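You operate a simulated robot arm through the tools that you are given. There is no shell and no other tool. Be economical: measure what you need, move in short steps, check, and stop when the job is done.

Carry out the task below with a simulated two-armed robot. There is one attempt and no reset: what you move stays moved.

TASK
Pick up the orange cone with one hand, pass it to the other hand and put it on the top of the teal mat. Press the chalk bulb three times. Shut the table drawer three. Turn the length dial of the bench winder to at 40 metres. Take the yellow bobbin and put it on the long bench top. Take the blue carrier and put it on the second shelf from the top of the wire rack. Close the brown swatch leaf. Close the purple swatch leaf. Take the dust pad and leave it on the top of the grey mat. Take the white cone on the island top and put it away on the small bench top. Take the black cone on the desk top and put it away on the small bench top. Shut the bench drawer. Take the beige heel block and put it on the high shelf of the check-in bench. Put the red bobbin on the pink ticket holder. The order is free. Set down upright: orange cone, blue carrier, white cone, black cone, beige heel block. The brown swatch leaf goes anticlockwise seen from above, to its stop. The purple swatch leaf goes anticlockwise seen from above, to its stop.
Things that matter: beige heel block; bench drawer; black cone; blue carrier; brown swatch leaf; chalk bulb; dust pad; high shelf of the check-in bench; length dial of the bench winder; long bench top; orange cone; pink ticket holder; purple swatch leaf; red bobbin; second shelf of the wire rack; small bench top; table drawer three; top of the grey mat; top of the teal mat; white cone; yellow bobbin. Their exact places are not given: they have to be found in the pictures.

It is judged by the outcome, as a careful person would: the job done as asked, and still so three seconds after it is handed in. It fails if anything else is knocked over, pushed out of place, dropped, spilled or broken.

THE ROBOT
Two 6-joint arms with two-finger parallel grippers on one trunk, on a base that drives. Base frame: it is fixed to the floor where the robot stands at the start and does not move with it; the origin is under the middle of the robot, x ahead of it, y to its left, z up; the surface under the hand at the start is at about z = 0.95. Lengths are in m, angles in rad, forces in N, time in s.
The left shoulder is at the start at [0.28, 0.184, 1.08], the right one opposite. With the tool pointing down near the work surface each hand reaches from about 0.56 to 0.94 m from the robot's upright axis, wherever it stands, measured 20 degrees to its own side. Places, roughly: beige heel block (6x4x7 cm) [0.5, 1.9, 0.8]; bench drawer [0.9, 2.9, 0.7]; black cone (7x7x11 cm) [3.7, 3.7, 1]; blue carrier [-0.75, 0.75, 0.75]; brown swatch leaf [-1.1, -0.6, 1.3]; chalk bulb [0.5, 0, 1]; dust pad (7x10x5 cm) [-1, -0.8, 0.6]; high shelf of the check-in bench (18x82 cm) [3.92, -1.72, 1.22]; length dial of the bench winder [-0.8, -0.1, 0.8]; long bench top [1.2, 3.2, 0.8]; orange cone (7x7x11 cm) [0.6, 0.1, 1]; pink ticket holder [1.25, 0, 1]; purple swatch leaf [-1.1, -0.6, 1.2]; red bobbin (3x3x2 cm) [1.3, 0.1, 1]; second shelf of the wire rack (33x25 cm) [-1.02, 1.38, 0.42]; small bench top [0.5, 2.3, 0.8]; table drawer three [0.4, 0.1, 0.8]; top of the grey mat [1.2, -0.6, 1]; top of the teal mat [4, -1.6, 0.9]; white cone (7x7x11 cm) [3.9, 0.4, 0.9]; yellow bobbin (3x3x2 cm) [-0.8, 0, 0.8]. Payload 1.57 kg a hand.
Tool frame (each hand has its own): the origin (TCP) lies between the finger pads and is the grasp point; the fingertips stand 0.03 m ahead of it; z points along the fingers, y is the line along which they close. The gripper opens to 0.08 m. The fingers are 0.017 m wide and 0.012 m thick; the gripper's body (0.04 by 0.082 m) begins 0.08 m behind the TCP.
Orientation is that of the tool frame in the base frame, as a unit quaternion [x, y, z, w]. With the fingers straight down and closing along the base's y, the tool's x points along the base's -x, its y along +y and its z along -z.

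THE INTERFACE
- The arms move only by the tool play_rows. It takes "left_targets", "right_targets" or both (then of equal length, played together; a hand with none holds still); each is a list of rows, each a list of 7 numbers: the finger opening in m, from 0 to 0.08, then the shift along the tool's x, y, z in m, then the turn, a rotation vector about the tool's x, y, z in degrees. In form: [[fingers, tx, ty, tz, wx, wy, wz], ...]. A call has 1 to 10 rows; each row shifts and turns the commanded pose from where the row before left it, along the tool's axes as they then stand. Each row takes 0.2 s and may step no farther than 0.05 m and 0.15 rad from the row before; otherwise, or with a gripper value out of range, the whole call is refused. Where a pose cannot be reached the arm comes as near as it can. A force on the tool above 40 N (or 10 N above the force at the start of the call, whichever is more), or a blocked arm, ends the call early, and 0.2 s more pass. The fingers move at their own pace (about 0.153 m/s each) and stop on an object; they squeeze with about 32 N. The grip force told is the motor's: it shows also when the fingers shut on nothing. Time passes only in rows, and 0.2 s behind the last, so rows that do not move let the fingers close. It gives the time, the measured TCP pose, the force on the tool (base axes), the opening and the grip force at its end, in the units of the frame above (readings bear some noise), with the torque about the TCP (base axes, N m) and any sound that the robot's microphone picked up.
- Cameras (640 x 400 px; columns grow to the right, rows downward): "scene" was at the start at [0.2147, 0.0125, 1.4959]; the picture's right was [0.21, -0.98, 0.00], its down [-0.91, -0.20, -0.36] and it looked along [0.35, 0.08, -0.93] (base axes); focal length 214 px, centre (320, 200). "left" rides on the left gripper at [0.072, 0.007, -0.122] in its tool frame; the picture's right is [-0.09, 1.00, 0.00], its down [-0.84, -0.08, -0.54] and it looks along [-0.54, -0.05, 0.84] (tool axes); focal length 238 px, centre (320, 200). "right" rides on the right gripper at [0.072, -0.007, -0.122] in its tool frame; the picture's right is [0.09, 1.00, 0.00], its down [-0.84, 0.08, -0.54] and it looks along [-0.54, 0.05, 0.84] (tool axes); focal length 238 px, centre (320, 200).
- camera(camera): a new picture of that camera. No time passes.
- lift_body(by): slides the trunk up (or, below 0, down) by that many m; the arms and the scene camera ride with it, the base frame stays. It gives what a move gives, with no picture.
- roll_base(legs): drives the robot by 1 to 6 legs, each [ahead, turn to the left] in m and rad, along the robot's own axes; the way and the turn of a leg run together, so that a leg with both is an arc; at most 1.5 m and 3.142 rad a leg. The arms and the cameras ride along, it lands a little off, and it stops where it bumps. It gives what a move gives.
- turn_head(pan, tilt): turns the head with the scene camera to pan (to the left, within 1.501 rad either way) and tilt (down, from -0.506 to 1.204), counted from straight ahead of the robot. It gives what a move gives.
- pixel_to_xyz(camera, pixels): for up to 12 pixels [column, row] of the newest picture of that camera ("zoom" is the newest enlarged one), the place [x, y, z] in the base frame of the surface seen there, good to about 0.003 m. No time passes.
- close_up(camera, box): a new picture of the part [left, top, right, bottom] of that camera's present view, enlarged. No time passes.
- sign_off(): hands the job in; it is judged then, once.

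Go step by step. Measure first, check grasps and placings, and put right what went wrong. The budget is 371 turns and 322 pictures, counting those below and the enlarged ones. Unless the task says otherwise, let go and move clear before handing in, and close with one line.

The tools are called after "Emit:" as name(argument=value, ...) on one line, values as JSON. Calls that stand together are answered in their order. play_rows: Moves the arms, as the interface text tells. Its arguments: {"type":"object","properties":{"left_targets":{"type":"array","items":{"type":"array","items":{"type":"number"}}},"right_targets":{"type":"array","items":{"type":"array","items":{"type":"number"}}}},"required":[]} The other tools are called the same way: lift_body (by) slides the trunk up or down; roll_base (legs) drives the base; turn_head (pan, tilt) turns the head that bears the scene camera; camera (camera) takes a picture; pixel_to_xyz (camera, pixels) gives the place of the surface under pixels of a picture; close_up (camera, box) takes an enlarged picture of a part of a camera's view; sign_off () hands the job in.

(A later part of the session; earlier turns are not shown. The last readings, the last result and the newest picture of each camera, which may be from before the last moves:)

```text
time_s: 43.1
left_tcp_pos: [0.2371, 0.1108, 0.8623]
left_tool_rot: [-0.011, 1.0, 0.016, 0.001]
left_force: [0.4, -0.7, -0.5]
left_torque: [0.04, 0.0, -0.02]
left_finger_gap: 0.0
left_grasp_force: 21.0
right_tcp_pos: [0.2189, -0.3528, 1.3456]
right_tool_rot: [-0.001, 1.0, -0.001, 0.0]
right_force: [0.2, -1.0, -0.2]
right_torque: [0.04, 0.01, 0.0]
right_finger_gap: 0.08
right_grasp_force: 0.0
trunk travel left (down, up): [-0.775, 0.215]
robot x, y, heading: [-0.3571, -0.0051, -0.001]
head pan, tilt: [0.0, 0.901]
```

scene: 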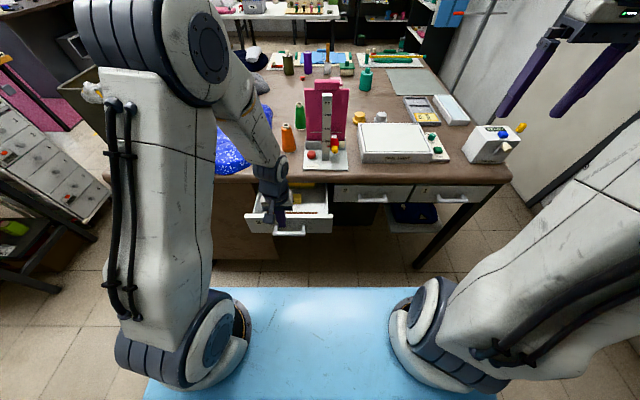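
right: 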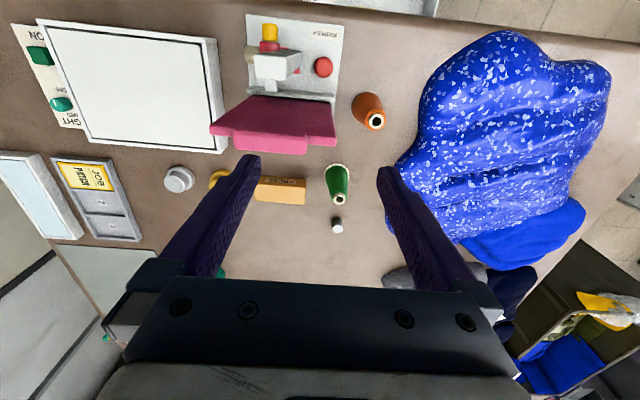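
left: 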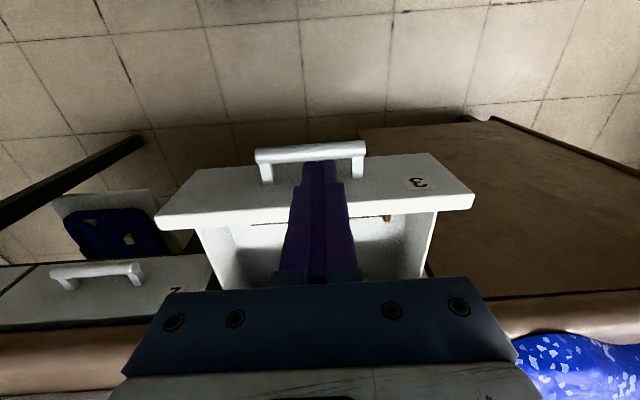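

Positioned before the handle at (0.237, 0.111, 0.862). Pushing now.

Emit:
play_rows(left_targets=[[0, -0.02, 0, 0, 0, 0, 0], [0, -0.02, 0, 0, 0, 0, 0], [0, -0.02, 0, 0, 0, 0, 0], [0, -0.02, 0, 0, 0, 0, 0], [0, -0.02, 0, 0, 0, 0, 0], [0, -0.02, 0, 0, 0, 0, 0], [0, -0.02, 0, 0, 0, 0, 0], [0, -0.015, 0, 0, 0, 0, 0], [0, -0.008, 0, 0, 0, 0, 0]])

Emit:
close_up(camera="scene", box=[200, 100, 440, 250])

```text
time_s: 45.1
left_tcp_pos: [0.3962, 0.1145, 0.8635]
left_tool_rot: [-0.012, 1.0, 0.017, -0.004]
left_force: [-21.1, -2.1, 3.0]
left_torque: [-0.03, 0.43, -0.04]
left_finger_gap: 0.0001
left_grasp_force: 20.9
right_tcp_pos: [0.2175, -0.3533, 1.3459]
right_tool_rot: [0.0, 1.0, 0.0, 0.001]
right_force: [0.3, -0.1, -0.3]
right_torque: [-0.01, 0.01, 0.01]
right_finger_gap: 0.08
right_grasp_force: 0.0
trunk travel left (down, up): [-0.775, 0.215]
robot x, y, heading: [-0.3536, 0.0009, 0.001]
head pan, tilt: [0.0, 0.901]
```

```text
2.67 times, centred on (320, 175) of scene
```

zoom: 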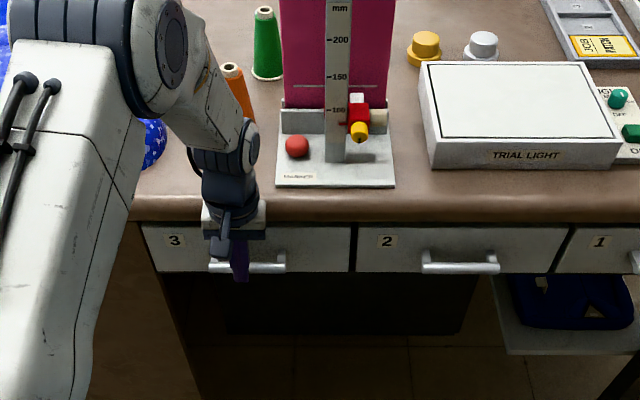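

Drawer 3 is flush with drawer 2, and the reading shows 21 N against the stop. I'll retract the left arm up and back.

Emit:
play_rows(left_targets=[[0, 0.045, 0, 0, 0, 0, 0], [0, 0.045, 0, 0, 0, 0, 0], [0, 0, 0, -0.048, 0, 0, 0], [0, 0, 0.02, -0.045, 0, 0, 0], [0, 0, 0.02, -0.045, 0, 0, 0], [0, 0, 0.02, -0.045, 0, 0, 0], [0, 0, 0.02, -0.045, 0, 0, 0], [0, 0, 0.02, -0.045, 0, 0, 0], [0, 0, 0.02, -0.045, 0, 0, 0], [0, 0, 0.02, -0.045, 0, 0, 0]])

Emit:
play_rows(left_targets=[[0.08, 0, 0.04, -0.03, 0, 0, 0], [0.08, 0, 0.04, -0.03, 0, 0, 0], [0.08, 0, 0.03, -0.03, 0, 0, 0]])

Emit:
roll_base(legs=[[0.22, 0], [0, 1.57], [0, 1.57]])

Emit:
turn_head(pan=0.0, tilt=0.6)

Emit:
camera(camera="scene")

```text
time_s: 47.3
left_tcp_pos: [0.307, 0.2444, 1.2292]
left_tool_rot: [-0.01, 1.0, 0.017, 0.001]
left_force: [-0.5, 0.1, -0.2]
left_torque: [0.02, 0.0, 0.01]
left_finger_gap: 0.0003
left_grasp_force: 21.7
right_tcp_pos: [0.2184, -0.3535, 1.3455]
right_tool_rot: [0.001, 1.0, 0.0, 0.0]
right_force: [0.0, 0.3, -0.9]
right_torque: [-0.02, 0.0, -0.03]
right_finger_gap: 0.0799
right_grasp_force: 0.1
trunk travel left (down, up): [-0.775, 0.215]
robot x, y, heading: [-0.3517, -0.0028, 0.005]
head pan, tilt: [0.0, 0.901]
```

```text
time_s: 48.1
left_tcp_pos: [0.3023, 0.3453, 1.323]
left_tool_rot: [-0.011, 1.0, 0.016, 0.001]
left_force: [-0.3, 0.5, 0.7]
left_torque: [-0.02, 0.03, -0.01]
left_finger_gap: 0.0799
left_grasp_force: 0.1
right_tcp_pos: [0.2175, -0.3527, 1.3459]
right_tool_rot: [0.0, 1.0, 0.0, 0.0]
right_force: [-0.6, 0.2, -0.2]
right_torque: [0.03, 0.02, -0.01]
right_finger_gap: 0.0801
right_grasp_force: 0.0
trunk travel left (down, up): [-0.775, 0.215]
robot x, y, heading: [-0.3583, 0.0002, -0.001]
head pan, tilt: [0.0, 0.901]
```

```text
time_s: 57.4
left_tcp_pos: [-0.7971, -0.343, 1.3223]
left_tool_rot: [1.0, 0.009, -0.001, 0.017]
left_force: [0.3, 1.5, 0.1]
left_torque: [0.0, 0.0, 0.0]
left_finger_gap: 0.0798
left_grasp_force: 0.0
right_tcp_pos: [-0.7087, 0.3541, 1.3459]
right_tool_rot: [1.0, -0.003, 0.0, 0.0]
right_force: [0.3, -0.1, -0.6]
right_torque: [-0.03, -0.01, -0.01]
right_finger_gap: 0.0801
right_grasp_force: 0.0
trunk travel left (down, up): [-0.775, 0.215]
robot x, y, heading: [-0.1348, -0.0019, 3.136]
head pan, tilt: [0.0, 0.901]
```

```text
time_s: 58.2
left_tcp_pos: [-0.7966, -0.3426, 1.3227]
left_tool_rot: [1.0, 0.009, 0.0, 0.017]
left_force: [0.3, -0.3, -0.6]
left_torque: [0.0, 0.0, 0.04]
left_finger_gap: 0.08
left_grasp_force: 0.1
right_tcp_pos: [-0.7095, 0.3531, 1.3447]
right_tool_rot: [1.0, -0.003, 0.0, 0.0]
right_force: [0.3, -0.5, -0.2]
right_torque: [-0.02, 0.01, 0.03]
right_finger_gap: 0.0799
right_grasp_force: 0.0
trunk travel left (down, up): [-0.775, 0.215]
robot x, y, heading: [-0.1348, -0.004, 3.143]
head pan, tilt: [0.0, 0.6]
```

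```text
298 pictures are left
```

scene: 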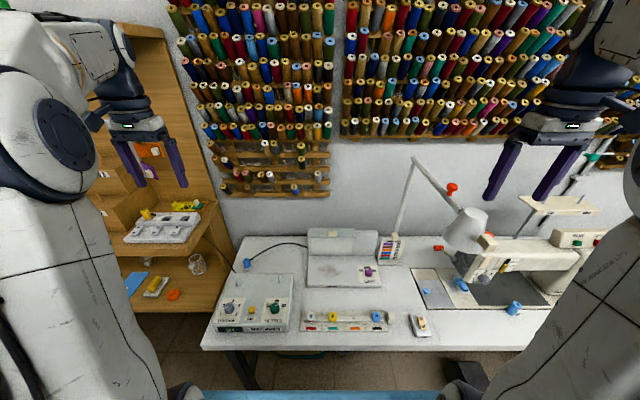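

I now face the sewing desk: winder box at (255,305), bobbin tray at (345,320) and white object at (420,325). I'll zoom in.

Emit:
close_up(camera="scene", box=[195, 215, 451, 375])

Emit:
close_up(camera="scene", box=[90, 130, 250, 330])

Emit:
turn_head(pan=0.6, tilt=0.4)

Emit:
camera(camera="scene")

Emit:
turn_head(pan=-0.8, tilt=0.8)

Emit:
camera(camera="scene")

```text
2.50 times, centred on (323, 295) of scene
```

zoom: 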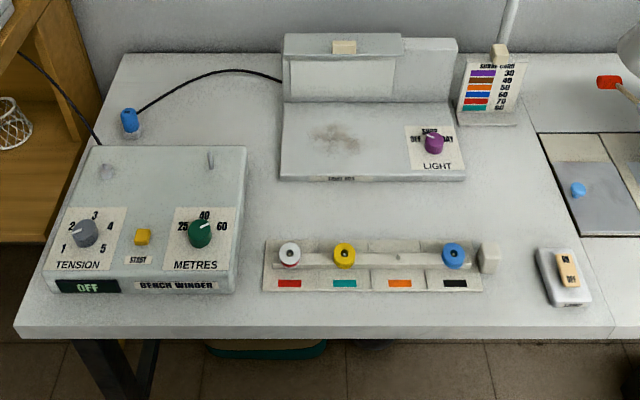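

```text
2.00 times, centred on (170, 230) of scene
```

zoom: 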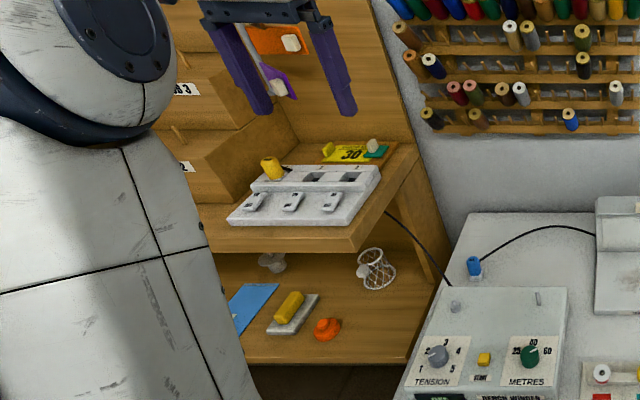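

```text
time_s: 59.2
left_tcp_pos: [-0.7968, -0.3429, 1.3223]
left_tool_rot: [1.0, 0.009, -0.001, 0.017]
left_force: [0.0, 0.4, -0.6]
left_torque: [-0.01, 0.02, -0.04]
left_finger_gap: 0.0799
left_grasp_force: 0.1
right_tcp_pos: [-0.7086, 0.3535, 1.3466]
right_tool_rot: [1.0, -0.003, 0.0, 0.0]
right_force: [0.0, -0.1, -0.1]
right_torque: [-0.01, -0.03, -0.01]
right_finger_gap: 0.0801
right_grasp_force: 0.1
trunk travel left (down, up): [-0.775, 0.215]
robot x, y, heading: [-0.1385, 0.0013, 3.136]
head pan, tilt: [0.6, 0.4]
```

```text
295 pictures are left
```

scene: 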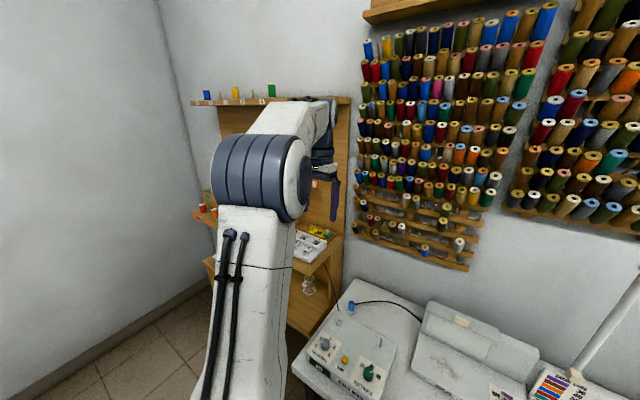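

```text
time_s: 60.7
left_tcp_pos: [-0.7969, -0.3427, 1.3232]
left_tool_rot: [1.0, 0.009, -0.001, 0.017]
left_force: [-0.4, -0.4, 0.3]
left_torque: [0.0, -0.02, -0.01]
left_finger_gap: 0.0799
left_grasp_force: 0.1
right_tcp_pos: [-0.709, 0.3532, 1.3467]
right_tool_rot: [1.0, -0.003, -0.001, -0.001]
right_force: [0.5, 1.0, -1.1]
right_torque: [-0.02, 0.03, 0.01]
right_finger_gap: 0.0802
right_grasp_force: 0.1
trunk travel left (down, up): [-0.775, 0.215]
robot x, y, heading: [-0.1361, 0.0026, 3.132]
head pan, tilt: [-0.799, 0.799]
```

```text
294 pictures are left
```

scene: 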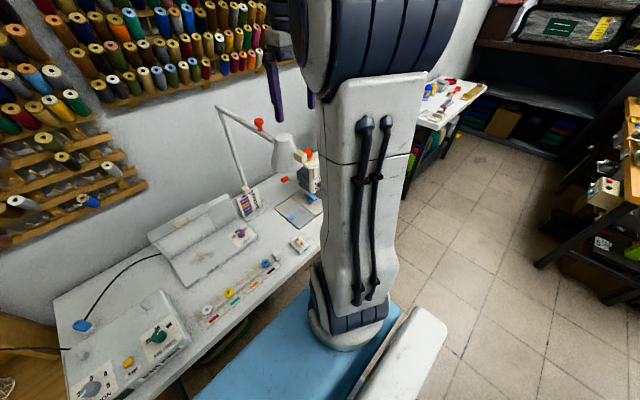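

I'll take a tight close-up of the winder's dials and the bobbin tray from pan 0.

Emit:
turn_head(pan=0.1, tilt=0.8)

Emit:
camera(camera="scene")

Emit:
close_up(camera="scene", box=[220, 200, 348, 280])

```text
time_s: 61.9
left_tcp_pos: [-0.7965, -0.3434, 1.3224]
left_tool_rot: [1.0, 0.009, -0.001, 0.017]
left_force: [-0.3, 0.2, 0.2]
left_torque: [0.0, 0.01, -0.01]
left_finger_gap: 0.0799
left_grasp_force: 0.1
right_tcp_pos: [-0.7096, 0.354, 1.3469]
right_tool_rot: [1.0, -0.002, 0.0, 0.0]
right_force: [-0.4, -0.3, -0.2]
right_torque: [0.05, -0.02, 0.02]
right_finger_gap: 0.08
right_grasp_force: 0.1
trunk travel left (down, up): [-0.775, 0.215]
robot x, y, heading: [-0.1374, 0.0023, 3.138]
head pan, tilt: [0.099, 0.799]
```

```text
293 pictures are left
```

scene: 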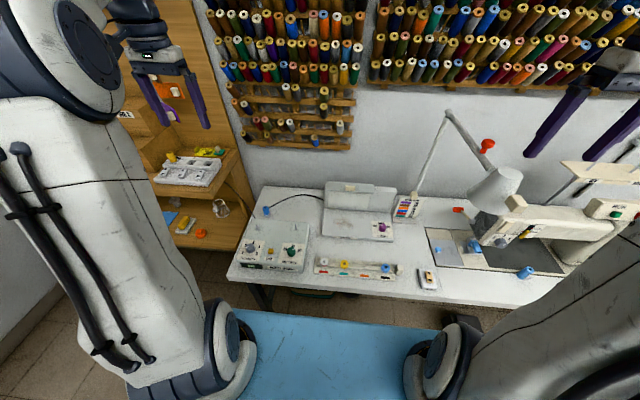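

```text
5.00 times, centred on (284, 240) of scene
```

zoom: 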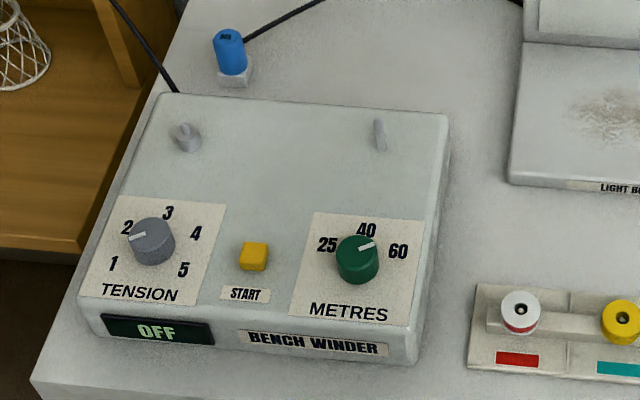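

The METRES pointer is toward 60; 40 lies straight away from the front edge. I'll measure the dial, labels, bobbin and tray.

Emit:
pixel_to_xyz(camera="zoom", pixels=[[358, 250], [342, 250], [376, 252], [358, 278], [366, 230], [327, 245], [397, 251], [377, 243], [366, 247], [348, 313], [300, 215], [620, 317]])

Emit:
camera(camera="left")

Emit:
camera(camera="right")

```text
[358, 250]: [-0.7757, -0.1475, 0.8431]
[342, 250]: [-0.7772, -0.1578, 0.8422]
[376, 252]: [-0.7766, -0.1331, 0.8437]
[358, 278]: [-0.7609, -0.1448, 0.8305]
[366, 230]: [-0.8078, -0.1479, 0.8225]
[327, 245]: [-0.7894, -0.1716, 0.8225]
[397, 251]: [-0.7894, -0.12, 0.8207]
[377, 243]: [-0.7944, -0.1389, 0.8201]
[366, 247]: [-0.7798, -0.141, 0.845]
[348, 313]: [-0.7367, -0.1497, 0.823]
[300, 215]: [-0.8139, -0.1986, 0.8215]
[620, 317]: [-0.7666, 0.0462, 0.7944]
```

```text
291 pictures are left
```

left: 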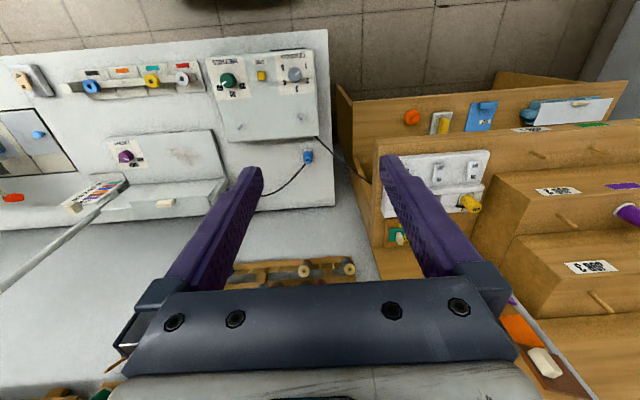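

```text
290 pictures are left
```

right: 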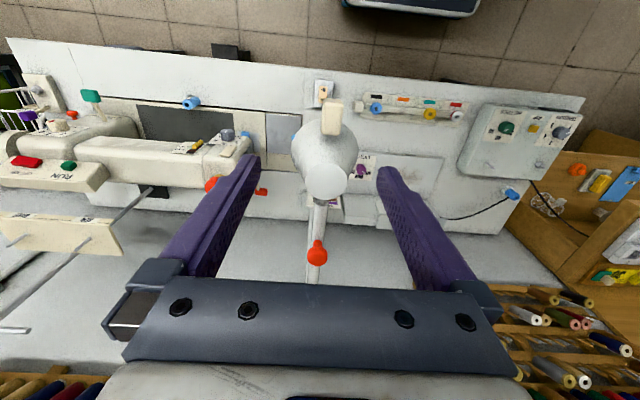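

The left view shows the wooden unit with orange and purple swatches at right. I'll zoom both that region and the dial.

Emit:
close_up(camera="left", box=[440, 250, 640, 400])

Emit:
close_up(camera="left", box=[190, 40, 350, 140])

Emit:
close_up(camera="left", box=[360, 60, 640, 235])

```text
2.67 times, centred on (540, 325) of left
```

zoom: 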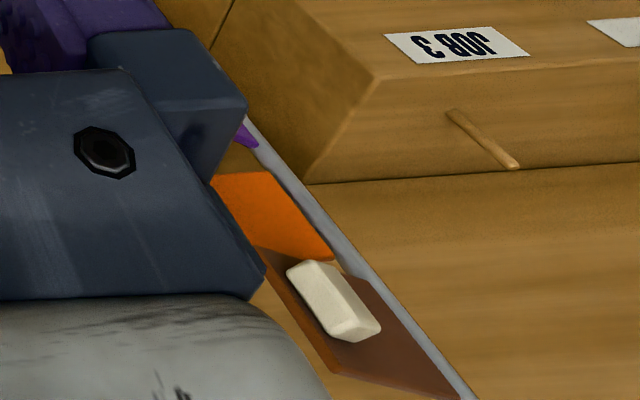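

```text
4.00 times, centred on (270, 90) of left
```

zoom: 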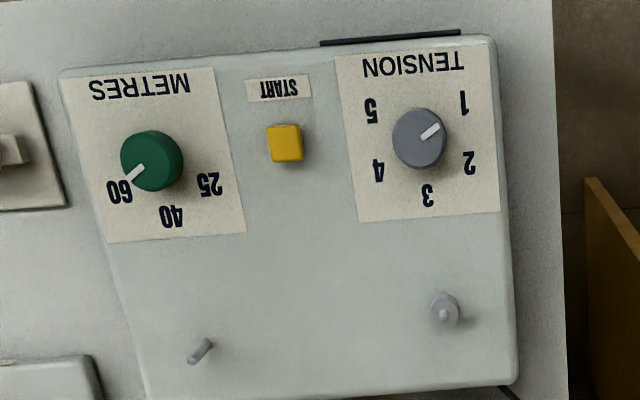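

```text
2.29 times, centred on (500, 148) of left
```

zoom: 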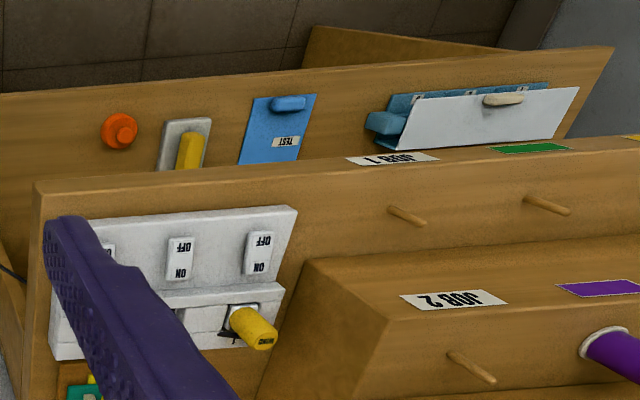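

The dial pointer is at 60 and 40 is 60° anticlockwise from it. I'll bring the left hand over the knob centre (-0.778,-0.146), turned 30° ahead for the twist.

Emit:
play_rows(left_targets=[[0.05, 0.0, -0.035, 0.03, 1.95, 0, 8], [0.05, 0.0, -0.035, 0.03, 0, 0, 8], [0.05, 0.0, -0.035, 0.03, 0, 0, 8], [0.05, 0.0, 0, 0.045, 0, 0, 6], [0.05, 0, 0, 0.045, 0, 0, 0], [0.05, 0, 0, 0.045, 0, 0, 0], [0.05, 0, 0, 0.045, 0, 0, 0], [0.05, 0, 0, 0.045, 0, 0, 0]])

Emit:
camera(camera="left")

```text
time_s: 63.7
left_tcp_pos: [-0.7858, -0.2412, 1.0068]
left_tool_rot: [0.968, -0.251, 0.0, -0.002]
left_force: [0.1, -0.6, 0.2]
left_torque: [0.01, 0.0, 0.02]
left_finger_gap: 0.0498
left_grasp_force: 0.1
right_tcp_pos: [-0.7081, 0.3541, 1.3464]
right_tool_rot: [1.0, -0.003, 0.001, 0.001]
right_force: [0.6, -0.2, -1.0]
right_torque: [-0.02, 0.0, 0.0]
right_finger_gap: 0.0798
right_grasp_force: 0.0
trunk travel left (down, up): [-0.775, 0.215]
robot x, y, heading: [-0.1362, -0.001, 3.142]
head pan, tilt: [0.099, 0.799]
```

```text
286 pictures are left
```

left: 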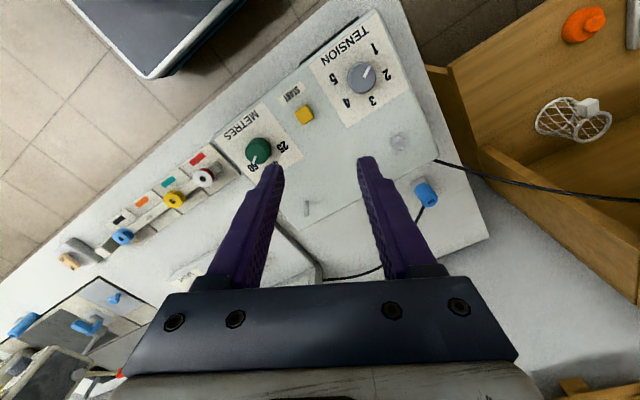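

Emit:
pixel_to_xyz(camera="left", pixels=[[259, 149], [248, 152], [270, 147], [256, 139], [261, 159]])

Emit:
close_up(camera="left", box=[210, 110, 310, 172])

```text
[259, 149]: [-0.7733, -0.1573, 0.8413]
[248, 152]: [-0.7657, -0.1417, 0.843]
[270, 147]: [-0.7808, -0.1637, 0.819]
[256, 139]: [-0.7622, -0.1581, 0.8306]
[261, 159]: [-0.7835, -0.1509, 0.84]
```

```text
6.40 times, centred on (260, 141) of left
```

zoom: 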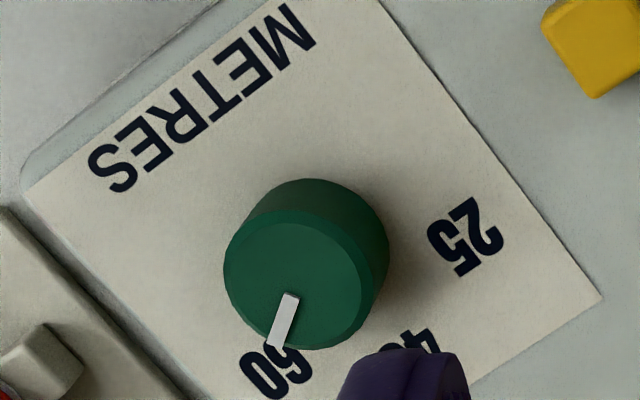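

Emit:
pixel_to_xyz(camera="zoom", pixels=[[293, 278], [230, 275], [355, 285], [300, 220], [285, 340], [312, 240]])

```text
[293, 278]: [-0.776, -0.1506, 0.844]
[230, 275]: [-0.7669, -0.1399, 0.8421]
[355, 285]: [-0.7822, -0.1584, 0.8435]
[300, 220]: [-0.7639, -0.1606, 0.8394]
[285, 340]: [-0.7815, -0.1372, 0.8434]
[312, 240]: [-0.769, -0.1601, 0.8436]
```

The knob centre is about (-0.7755,-0.148), top 0.844. I'll move over it and descend to finger height.

Emit:
play_rows(left_targets=[[0.05, -0.0182, -0.0433, 0, 0, 0, 0], [0.05, -0.0182, -0.0433, 0, 0, 0, 0], [0.05, 0, 0, 0.04, 0, 0, 0], [0.05, 0, 0, 0.04, 0, 0, 0], [0.05, 0, 0, 0.03, 0, 0, 0]])

Emit:
camera(camera="left")

```text
time_s: 64.9
left_tcp_pos: [-0.772, -0.1462, 0.8981]
left_tool_rot: [0.968, -0.25, -0.001, -0.001]
left_force: [1.4, -0.2, 0.8]
left_torque: [-0.01, 0.04, 0.01]
left_finger_gap: 0.0499
left_grasp_force: 0.1
right_tcp_pos: [-0.7084, 0.3539, 1.3463]
right_tool_rot: [1.0, -0.002, 0.001, -0.001]
right_force: [0.7, -0.7, -0.4]
right_torque: [0.03, 0.02, 0.02]
right_finger_gap: 0.0802
right_grasp_force: 0.0
trunk travel left (down, up): [-0.775, 0.215]
robot x, y, heading: [-0.1359, -0.0034, 3.135]
head pan, tilt: [0.099, 0.799]
```

```text
284 pictures are left
```

left: 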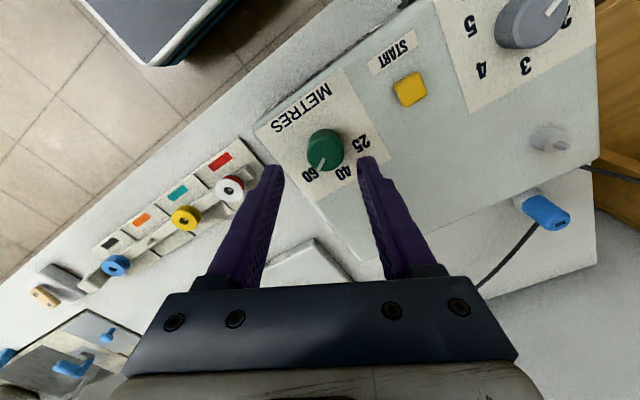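

Aligned. I'll descend the last 4 cm and close on the knob.

Emit:
play_rows(left_targets=[[0.05, -0.002, 0.003, 0.02, 0, 0, 0], [0.05, 0, 0, 0.02, 0, 0, 0], [0.015, 0, 0, 0, 0, 0, 0], [0.015, 0, 0, 0, 0, 0, 0]])

Emit:
camera(camera="left")

```text
time_s: 65.9
left_tcp_pos: [-0.7758, -0.1472, 0.8572]
left_tool_rot: [0.968, -0.251, -0.001, -0.001]
left_force: [-2.5, -13.1, 0.2]
left_torque: [-0.37, 0.28, -0.1]
left_finger_gap: 0.0293
left_grasp_force: 39.1
right_tcp_pos: [-0.7083, 0.3526, 1.3456]
right_tool_rot: [1.0, -0.003, 0.0, -0.001]
right_force: [-0.7, 0.0, 1.2]
right_torque: [-0.01, 0.03, 0.0]
right_finger_gap: 0.0799
right_grasp_force: 0.1
trunk travel left (down, up): [-0.775, 0.215]
robot x, y, heading: [-0.1374, 0.0012, 3.143]
head pan, tilt: [0.099, 0.799]
```

```text
283 pictures are left
```

left: 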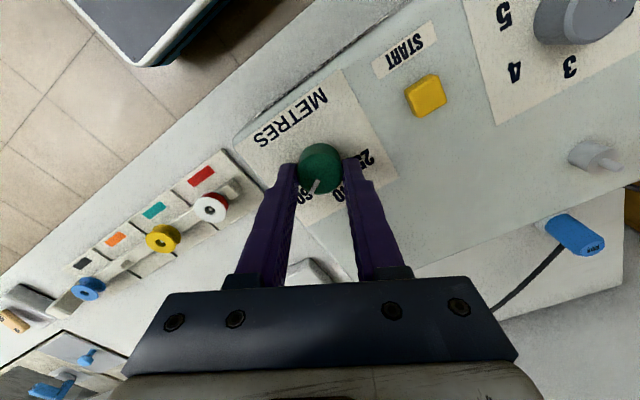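

Gripping the knob (gap 0.029). I'll turn it 60° anticlockwise, easing the side load slightly.

Emit:
play_rows(left_targets=[[0.015, 0.0007, 0.0013, 0, 0, 0, 0], [0.015, 0, 0, 0, 0, 0, -7.5], [0.015, 0, 0, 0, 0, 0, -7.5], [0.015, 0, 0, 0, 0, 0, -7.5], [0.015, 0, 0, 0, 0, 0, -7.5], [0.015, 0, 0, 0, 0, 0, -7.5], [0.015, 0, 0, 0, 0, 0, -7.5], [0.015, 0, 0, 0, 0, 0, -7.5], [0.015, 0, 0, 0, 0, 0, -7.5]])

Emit:
camera(camera="left")

Emit:
close_up(camera="left", box=[250, 90, 410, 190])

```text
time_s: 67.9
left_tcp_pos: [-0.7774, -0.1505, 0.8573]
left_tool_rot: [0.963, 0.269, 0.0, -0.001]
left_force: [-1.8, -5.8, 2.0]
left_torque: [-0.51, 0.73, 0.0]
left_finger_gap: 0.0293
left_grasp_force: 39.2
right_tcp_pos: [-0.7082, 0.354, 1.3471]
right_tool_rot: [1.0, -0.003, 0.0, 0.0]
right_force: [-0.5, -0.3, 0.2]
right_torque: [0.0, 0.0, -0.01]
right_finger_gap: 0.0801
right_grasp_force: 0.0
trunk travel left (down, up): [-0.775, 0.215]
robot x, y, heading: [-0.1386, -0.0007, 3.139]
head pan, tilt: [0.099, 0.799]
```

```text
282 pictures are left
```

left: 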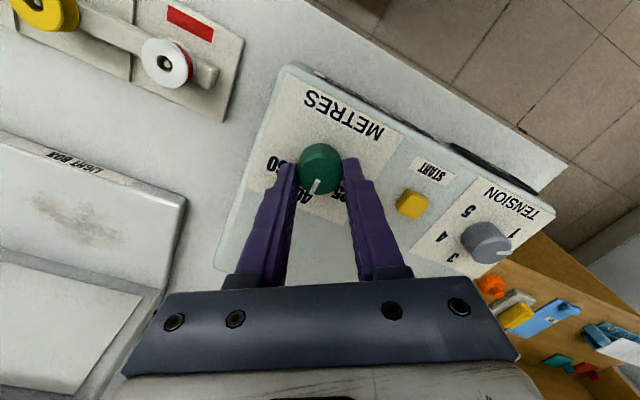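

```text
4.00 times, centred on (330, 140) of left
```

zoom: 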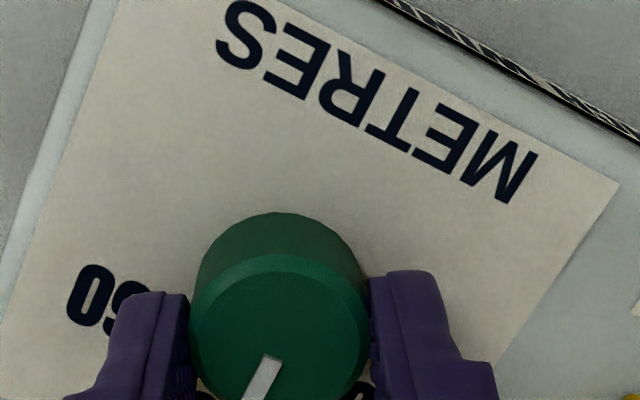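

The pointer moved with the fingers. I'll release, rise and check against 40.

Emit:
play_rows(left_targets=[[0.06, 0, 0, 0, 0, 0, 0], [0.06, 0, 0, 0, 0, 0, 0], [0.06, 0, 0, -0.04, 0, 0, 0], [0.06, 0, 0, -0.045, 0, 0, 0], [0.06, 0, 0, -0.045, 0, 0, 0]])

Emit:
close_up(camera="left", box=[260, 90, 390, 172])

Emit:
close_up(camera="scene", box=[230, 210, 330, 272])

```text
time_s: 69.1
left_tcp_pos: [-0.7779, -0.1509, 0.9873]
left_tool_rot: [0.964, 0.267, 0.001, -0.001]
left_force: [0.0, 0.7, 0.4]
left_torque: [-0.04, -0.05, -0.02]
left_finger_gap: 0.0599
left_grasp_force: 0.1
right_tcp_pos: [-0.7084, 0.3535, 1.3462]
right_tool_rot: [1.0, -0.003, 0.0, 0.0]
right_force: [0.8, -0.4, 0.6]
right_torque: [-0.02, -0.02, 0.0]
right_finger_gap: 0.0802
right_grasp_force: 0.0
trunk travel left (down, up): [-0.775, 0.215]
robot x, y, heading: [-0.1369, -0.0017, 3.134]
head pan, tilt: [0.099, 0.799]
```

```text
4.88 times, centred on (325, 131) of left
```

zoom: 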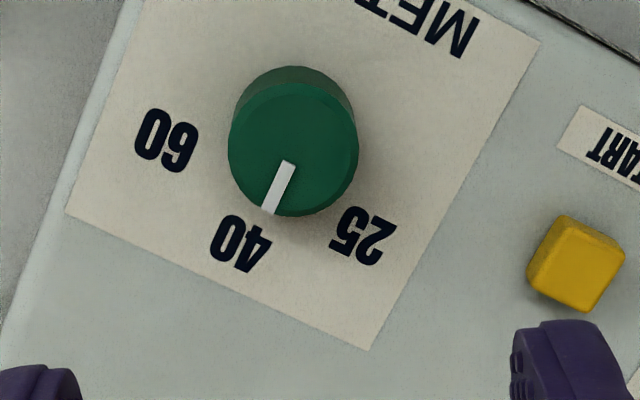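

```text
6.40 times, centred on (280, 241) of scene
```

zoom: 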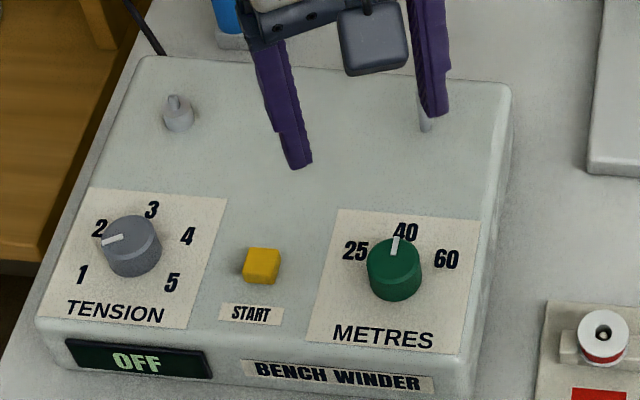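

The dial points at 40. I'll raise the left hand, then drive to y≈-0.5 to face the wooden unit.

Emit:
play_rows(left_targets=[[0.06, 0, 0, -0.045, 0, 0, 8], [0.06, 0, 0, -0.045, 0, 0, 8], [0.06, 0, 0, -0.045, 0, 0, 8], [0.06, 0, 0, -0.045, 0, 0, 7], [0.06, 0, 0, -0.045, 0, 0, 0], [0.06, 0, 0, -0.045, 0, 0, 0], [0.06, 0, 0, -0.045, 0, 0, 0], [0.06, 0.04, 0.04, 0, 0, 0, 0], [0.06, 0.04, 0.04, 0, 0, 0, 0], [0.06, 0.04, 0.04, 0, 0, 0, 0]])

Emit:
roll_base(legs=[[0, 1.571], [0.5, 0], [0, -1.571]])

Emit:
turn_head(pan=0.0, tilt=0.5)

Emit:
camera(camera="scene")

```text
refused: row 8 steps farther than a row can; nothing moved
```

```text
time_s: 79.8
left_tcp_pos: [-0.7597, -0.6798, 0.9866]
left_tool_rot: [0.959, 0.284, 0.0, -0.001]
left_force: [-0.8, -0.1, 0.4]
left_torque: [0.0, 0.0, -0.01]
left_finger_gap: 0.0603
left_grasp_force: 0.1
right_tcp_pos: [-0.71, -0.1733, 1.3464]
right_tool_rot: [1.0, 0.014, 0.0, 0.001]
right_force: [0.7, 0.2, -0.3]
right_torque: [0.0, -0.03, 0.0]
right_finger_gap: 0.0798
right_grasp_force: 0.0
trunk travel left (down, up): [-0.775, 0.215]
robot x, y, heading: [-0.1272, -0.5075, -3.109]
head pan, tilt: [0.099, 0.799]
```

```text
time_s: 80.6
left_tcp_pos: [-0.7609, -0.6809, 0.9875]
left_tool_rot: [0.959, 0.284, 0.0, -0.001]
left_force: [-1.1, 0.1, -0.3]
left_torque: [0.01, -0.02, -0.03]
left_finger_gap: 0.0599
left_grasp_force: 0.1
right_tcp_pos: [-0.7089, -0.1738, 1.3464]
right_tool_rot: [1.0, 0.015, 0.001, -0.001]
right_force: [0.8, 0.7, -0.2]
right_torque: [0.02, -0.01, 0.03]
right_finger_gap: 0.0797
right_grasp_force: 0.0
trunk travel left (down, up): [-0.775, 0.215]
robot x, y, heading: [-0.1265, -0.5067, -3.106]
head pan, tilt: [0.0, 0.499]
```

```text
278 pictures are left
```

scene: 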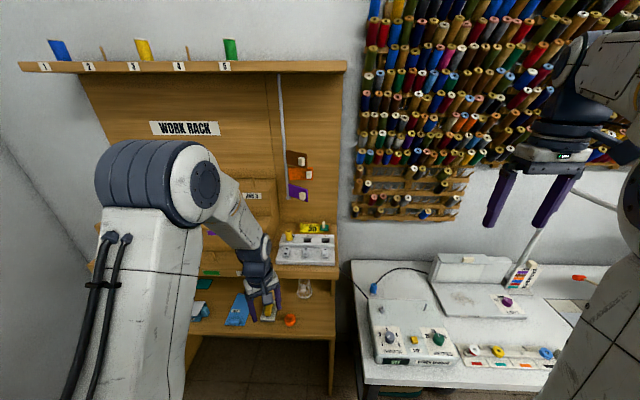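

The three leaves (brown, orange, purple) are on the pole near (297,158–192). I'll raise the left arm (legal steps) and zoom.

Emit:
play_rows(left_targets=[[0.06, 0, 0, -0.045, 0, 0, 8], [0.06, 0, 0, -0.045, 0, 0, 8], [0.06, 0, 0, -0.045, 0, 0, 8], [0.06, 0, 0, -0.045, 0, 0, 7], [0.06, 0.02, 0.02, -0.035, 0, 0, 0], [0.06, 0.02, 0.02, -0.035, 0, 0, 0], [0.06, 0.02, 0.02, -0.035, 0, 0, 0], [0.06, 0.02, 0.02, -0.03, 0, 0, 0]])

Emit:
close_up(camera="scene", box=[200, 60, 360, 220])

Emit:
camera(camera="scene")

Emit:
camera(camera="left")

```text
time_s: 82.4
left_tcp_pos: [-0.678, -0.7587, 1.3017]
left_tool_rot: [1.0, 0.018, 0.0, -0.001]
left_force: [0.3, 0.2, -0.8]
left_torque: [-0.04, -0.02, 0.01]
left_finger_gap: 0.0599
left_grasp_force: 0.0
right_tcp_pos: [-0.7095, -0.1728, 1.3463]
right_tool_rot: [1.0, 0.014, 0.001, -0.001]
right_force: [0.8, -0.1, -0.2]
right_torque: [0.0, 0.02, -0.02]
right_finger_gap: 0.08
right_grasp_force: 0.0
trunk travel left (down, up): [-0.775, 0.215]
robot x, y, heading: [-0.1277, -0.5085, -3.109]
head pan, tilt: [0.0, 0.499]
```

```text
2.50 times, centred on (280, 140) of scene
```

zoom: 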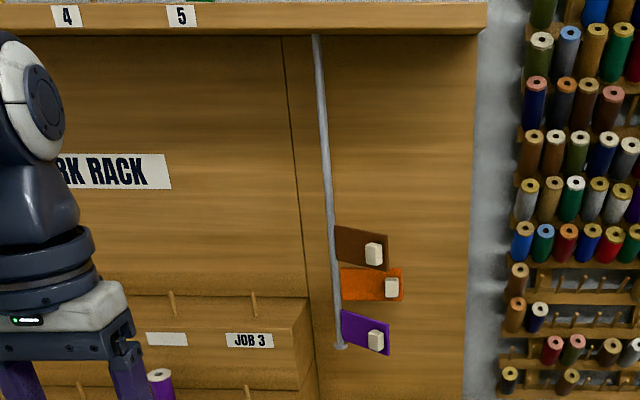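

```text
276 pictures are left
```

scene: 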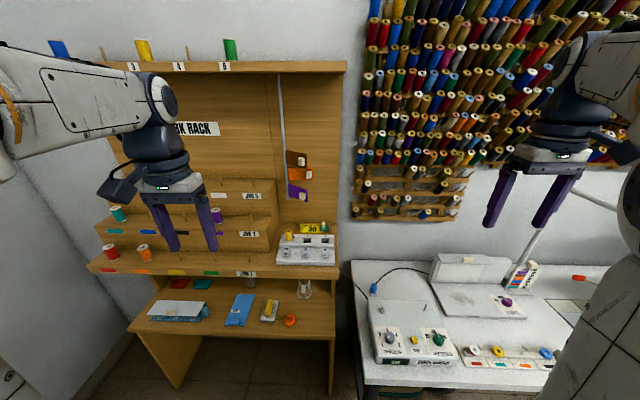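

```text
275 pictures are left
```

left: 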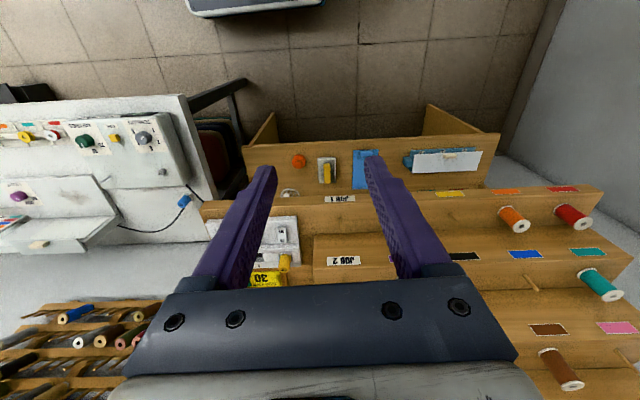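

Emit:
pixel_to_xyz(camera="zoom", pixels=[[337, 200], [338, 245], [386, 250], [373, 254], [345, 285], [400, 285], [391, 287], [342, 328], [388, 340], [376, 341], [420, 285], [300, 320]])

Emit:
close_up(camera="scene", box=[260, 130, 330, 210])

Emit:
close_up(camera="right", box=[320, 100, 640, 300])

```text
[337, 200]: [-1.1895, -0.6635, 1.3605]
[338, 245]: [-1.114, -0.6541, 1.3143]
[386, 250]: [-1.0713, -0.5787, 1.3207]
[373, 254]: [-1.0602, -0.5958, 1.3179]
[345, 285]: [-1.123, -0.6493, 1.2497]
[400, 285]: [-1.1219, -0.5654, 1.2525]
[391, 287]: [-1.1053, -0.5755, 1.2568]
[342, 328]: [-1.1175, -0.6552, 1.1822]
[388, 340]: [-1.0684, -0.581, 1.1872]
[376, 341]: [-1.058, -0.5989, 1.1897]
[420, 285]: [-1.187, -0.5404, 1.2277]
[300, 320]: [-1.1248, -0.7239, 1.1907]
```

```text
5.00 times, centred on (295, 170) of scene
```

zoom: 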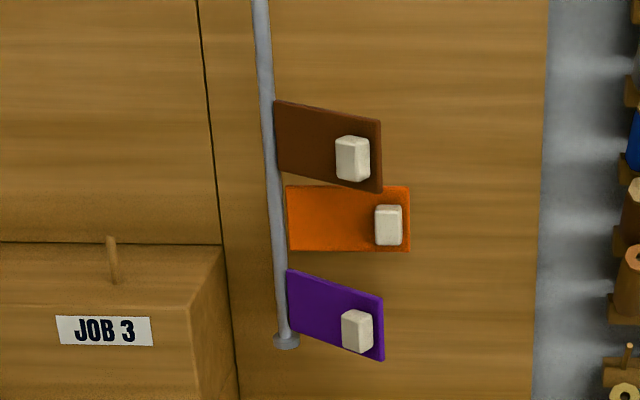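

```text
2.00 times, centred on (480, 200) of right
```

zoom: 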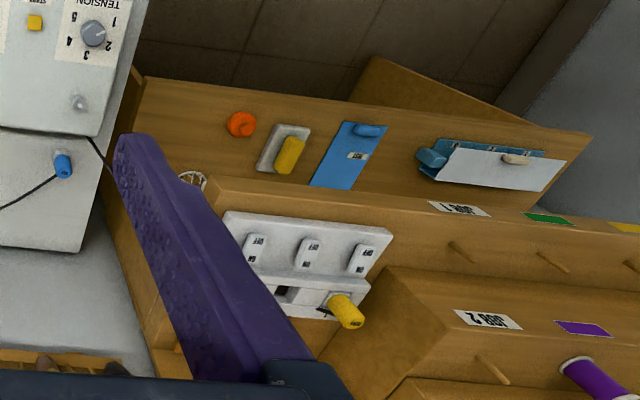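

The pole is at about (-1.12,-0.665); the brown and purple leaves stand ~58° out while orange lies flat at its stop. So I push both tips toward the wall (-x). I'll ready the left hand horizontally.

Emit:
play_rows(left_targets=[[0, -0.029, -0.028, -0.003, 0, 0, -2], [0, -0.029, -0.028, -0.003, 0, 0, 0], [0, -0.029, -0.028, -0.003, 0, 0, 0], [0, -0.029, -0.028, -0.003, 0, 0, 0], [0, -0.029, -0.028, -0.003, 0, 0, 0], [0, -0.025, -0.028, -0.003, 0, 0, 0]])

Emit:
play_rows(left_targets=[[0, 0, 0, 0, 0, -8.2, 0], [0, 0, 0, 0, 0, -8.2, 0], [0, 0, 0, 0, 0, -8.2, 0], [0, 0, 0, 0, 0, -8.2, 0], [0, 0, 0, 0, 0, -8.2, 0], [0, 0, 0, 0, 0, -8.2, 0], [0, 0, 0, 0, 0, -8.2, 0], [0, 0, 0, 0, 0, -8.2, 0], [0, 0, 0, 0, 0, -8.2, 0], [0, 0, 0, 0, 0, -8.2, 0]])

```text
time_s: 83.8
left_tcp_pos: [-0.856, -0.6018, 1.3189]
left_tool_rot: [0.999, 0.035, 0.0, -0.001]
left_force: [0.5, 0.1, -0.1]
left_torque: [-0.02, 0.04, 0.03]
left_finger_gap: 0.0
left_grasp_force: 21.3
right_tcp_pos: [-0.7098, -0.1732, 1.3456]
right_tool_rot: [1.0, 0.014, 0.0, 0.001]
right_force: [-0.1, -0.3, 0.1]
right_torque: [0.01, 0.0, -0.01]
right_finger_gap: 0.0797
right_grasp_force: 0.1
trunk travel left (down, up): [-0.775, 0.215]
robot x, y, heading: [-0.1213, -0.5081, -3.11]
head pan, tilt: [0.0, 0.499]
```

```text
time_s: 86.0
left_tcp_pos: [-0.8574, -0.6011, 1.3186]
left_tool_rot: [0.754, 0.027, -0.656, 0.022]
left_force: [0.3, 0.0, 0.2]
left_torque: [-0.01, -0.05, 0.0]
left_finger_gap: 0.0001
left_grasp_force: 21.2
right_tcp_pos: [-0.7095, -0.173, 1.3455]
right_tool_rot: [1.0, 0.015, 0.0, 0.0]
right_force: [-1.0, -0.4, -0.6]
right_torque: [-0.04, 0.01, 0.02]
right_finger_gap: 0.0799
right_grasp_force: 0.2
trunk travel left (down, up): [-0.775, 0.215]
robot x, y, heading: [-0.1252, -0.505, -3.11]
head pan, tilt: [0.0, 0.499]
```

The tool is horizontal, tip about (-0.887,-0.603,1.314). I'll advance to the brown leaf's tab and push gently.

Emit:
play_rows(left_targets=[[0, -0.008, -0.007, 0.035, 0, 0, 0], [0, -0.007, -0.007, 0.035, 0, 0, 0], [0, -0.006, -0.006, 0.035, 0, 0, 0], [0, -0.005, -0.005, 0.035, 0, 0, 0], [0, -0.0015, -0.001, 0.015, 0, 0, 0], [0, -0.0015, -0.001, 0.015, 0, 0, 0], [0, -0.0015, -0.001, 0.012, 0, 0, 0], [0, -0.0015, -0.001, 0.01, 0, 0, 0], [0, -0.0015, -0.001, 0.01, 0, 0, 0]])

Emit:
close_up(camera="scene", box=[260, 130, 330, 210])

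```text
time_s: 88.0
left_tcp_pos: [-1.0648, -0.586, 1.326]
left_tool_rot: [0.754, 0.027, -0.655, 0.022]
left_force: [-0.8, 0.9, 0.4]
left_torque: [-0.01, 0.02, 0.01]
left_finger_gap: 0.0
left_grasp_force: 21.7
right_tcp_pos: [-0.7086, -0.174, 1.3469]
right_tool_rot: [1.0, 0.015, 0.0, 0.0]
right_force: [0.7, 0.2, 0.1]
right_torque: [0.01, 0.06, -0.03]
right_finger_gap: 0.0796
right_grasp_force: 0.1
trunk travel left (down, up): [-0.775, 0.215]
robot x, y, heading: [-0.128, -0.5123, -3.111]
head pan, tilt: [0.0, 0.499]
```

```text
5.00 times, centred on (295, 170) of scene
```

zoom: 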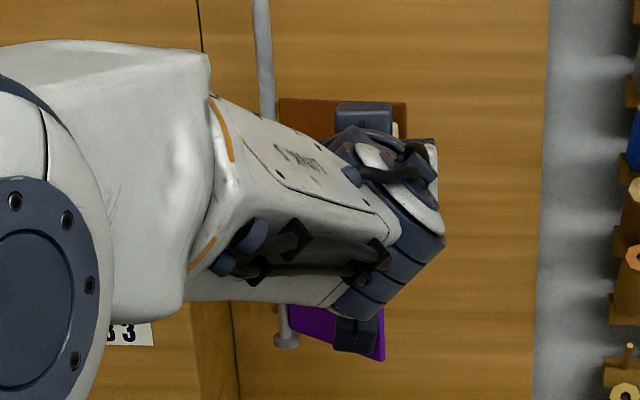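

The brown leaf has swung almost flat. I'll keep pushing in small steps until force shows the stop.

Emit:
play_rows(left_targets=[[0, -0.0007, 0, 0.005, 0, 0, 0], [0, -0.0007, 0, 0.005, 0, 0, 0], [0, -0.0007, 0, 0.005, 0, 0, 0], [0, -0.0007, 0, 0.005, 0, 0, 0]])

```text
time_s: 88.9
left_tcp_pos: [-1.0759, -0.5866, 1.3253]
left_tool_rot: [0.756, 0.027, -0.654, 0.021]
left_force: [31.7, -2.2, 0.3]
left_torque: [-0.09, 0.13, -0.03]
left_finger_gap: 0.0002
left_grasp_force: 21.9
right_tcp_pos: [-0.7067, -0.1737, 1.3478]
right_tool_rot: [1.0, 0.015, -0.001, -0.001]
right_force: [-0.5, -0.6, 0.2]
right_torque: [0.01, 0.04, 0.0]
right_finger_gap: 0.0801
right_grasp_force: 0.0
trunk travel left (down, up): [-0.775, 0.215]
robot x, y, heading: [-0.1267, -0.5074, -3.108]
head pan, tilt: [0.0, 0.499]
stopped in row 4 (left hand): the force on the tool passed its limit at 46 N (the readings are from after the stop); the commanded pose is now the measured one
```

Stop reached. Retract, drop to z≈1.19 for the purple leaf.

Emit:
play_rows(left_targets=[[0, 0, 0, -0.04, 0, 0, 0], [0, 0, 0, -0.04, 0, 0, 0], [0, 0, 0, -0.035, 0, 0, 0], [0, 0.045, 0, 0, 0, 0, 0], [0, 0.045, 0, 0, 0, 0, 0], [0, 0.055, 0, 0, 0, 0, 0]])

Emit:
close_up(camera="scene", box=[230, 110, 350, 230])

```text
refused: row 6 steps farther than a row can; nothing moved
```

```text
3.33 times, centred on (290, 170) of scene
```

zoom: 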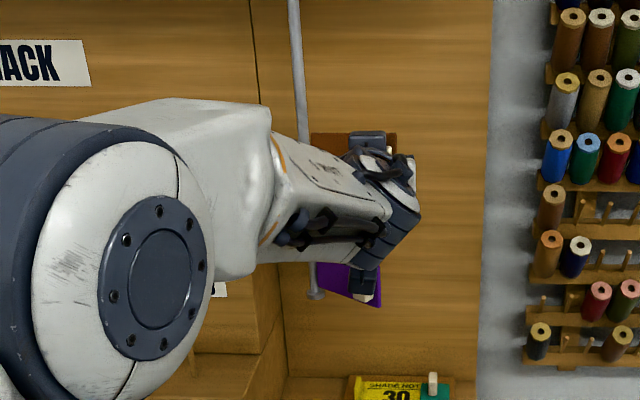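

Emit:
play_rows(left_targets=[[0, 0, 0, -0.04, 0, 0, 0], [0, 0, 0, -0.04, 0, 0, 0], [0, 0, 0, -0.035, 0, 0, 0], [0, 0.045, 0, 0, 0, 0, 0], [0, 0.045, 0, 0, 0, 0, 0], [0, 0.045, 0, 0, 0, 0, 0]])

Emit:
close_up(camera="scene", box=[230, 110, 350, 230])

```text
time_s: 90.3
left_tcp_pos: [-0.9472, -0.5793, 1.206]
left_tool_rot: [0.756, 0.027, -0.654, 0.021]
left_force: [1.0, 0.0, 0.5]
left_torque: [-0.01, 0.01, -0.02]
left_finger_gap: 0.0001
left_grasp_force: 21.2
right_tcp_pos: [-0.7088, -0.1728, 1.3466]
right_tool_rot: [1.0, 0.015, 0.0, 0.0]
right_force: [0.1, -0.3, 0.1]
right_torque: [-0.03, -0.01, 0.02]
right_finger_gap: 0.0799
right_grasp_force: 0.1
trunk travel left (down, up): [-0.775, 0.215]
robot x, y, heading: [-0.1244, -0.5078, -3.113]
head pan, tilt: [0.0, 0.499]
```

```text
3.33 times, centred on (290, 170) of scene
```

zoom: 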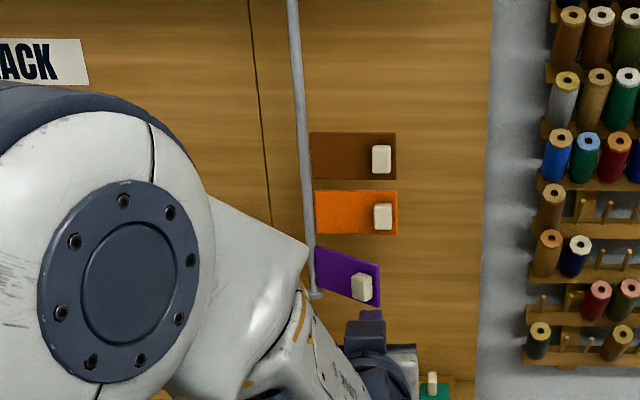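

Brown is closed. Advancing onto the purple leaf.

Emit:
play_rows(left_targets=[[0, 0, 0, 0.03, 0, 0, 0], [0, 0, 0, 0.03, 0, 0, 0], [0, -0.002, -0.001, 0.015, 0, 0, 0], [0, -0.002, -0.001, 0.015, 0, 0, 0], [0, -0.002, -0.001, 0.015, 0, 0, 0], [0, -0.002, -0.001, 0.01, 0, 0, 0], [0, -0.001, 0, 0.006, 0, 0, 0], [0, -0.001, 0, 0.006, 0, 0, 0], [0, -0.001, 0, 0.005, 0, 0, 0], [0, -0.001, 0, 0.005, 0, 0, 0]])

```text
time_s: 91.6
left_tcp_pos: [-1.0553, -0.5671, 1.1975]
left_tool_rot: [0.757, 0.015, -0.653, 0.016]
left_force: [4.1, 9.7, 2.0]
left_torque: [-0.04, 0.04, -0.23]
left_finger_gap: 0.0
left_grasp_force: 21.1
right_tcp_pos: [-0.7071, -0.1727, 1.3452]
right_tool_rot: [1.0, 0.014, 0.0, 0.0]
right_force: [0.8, 0.0, -0.7]
right_torque: [0.06, -0.01, 0.02]
right_finger_gap: 0.08
right_grasp_force: 0.1
trunk travel left (down, up): [-0.775, 0.215]
robot x, y, heading: [-0.1245, -0.512, -3.113]
head pan, tilt: [0.0, 0.499]
stopped in row 6 (left hand): the force on the tool passed its limit at 43 N (the readings are from after the stop); the commanded pose is now the measured one
```

The hand slid to y=-0.567 with side force; it may be off the leaf's edge. Looking.

Emit:
close_up(camera="scene", box=[230, 110, 350, 230])

Emit:
camera(camera="left")

```text
3.33 times, centred on (290, 170) of scene
```

zoom: 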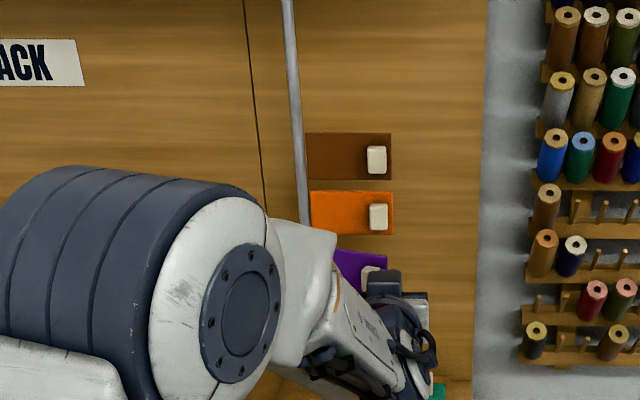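

```text
268 pictures are left
```

left: 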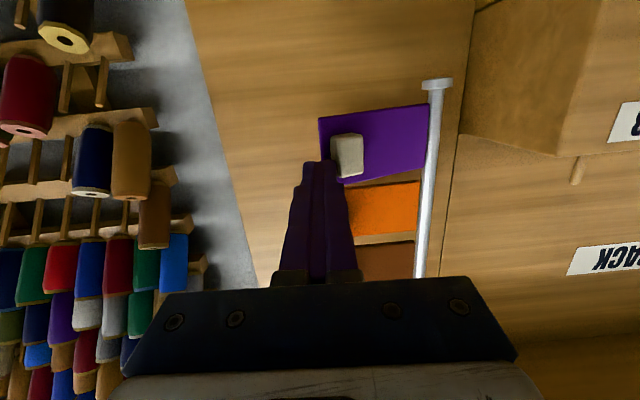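

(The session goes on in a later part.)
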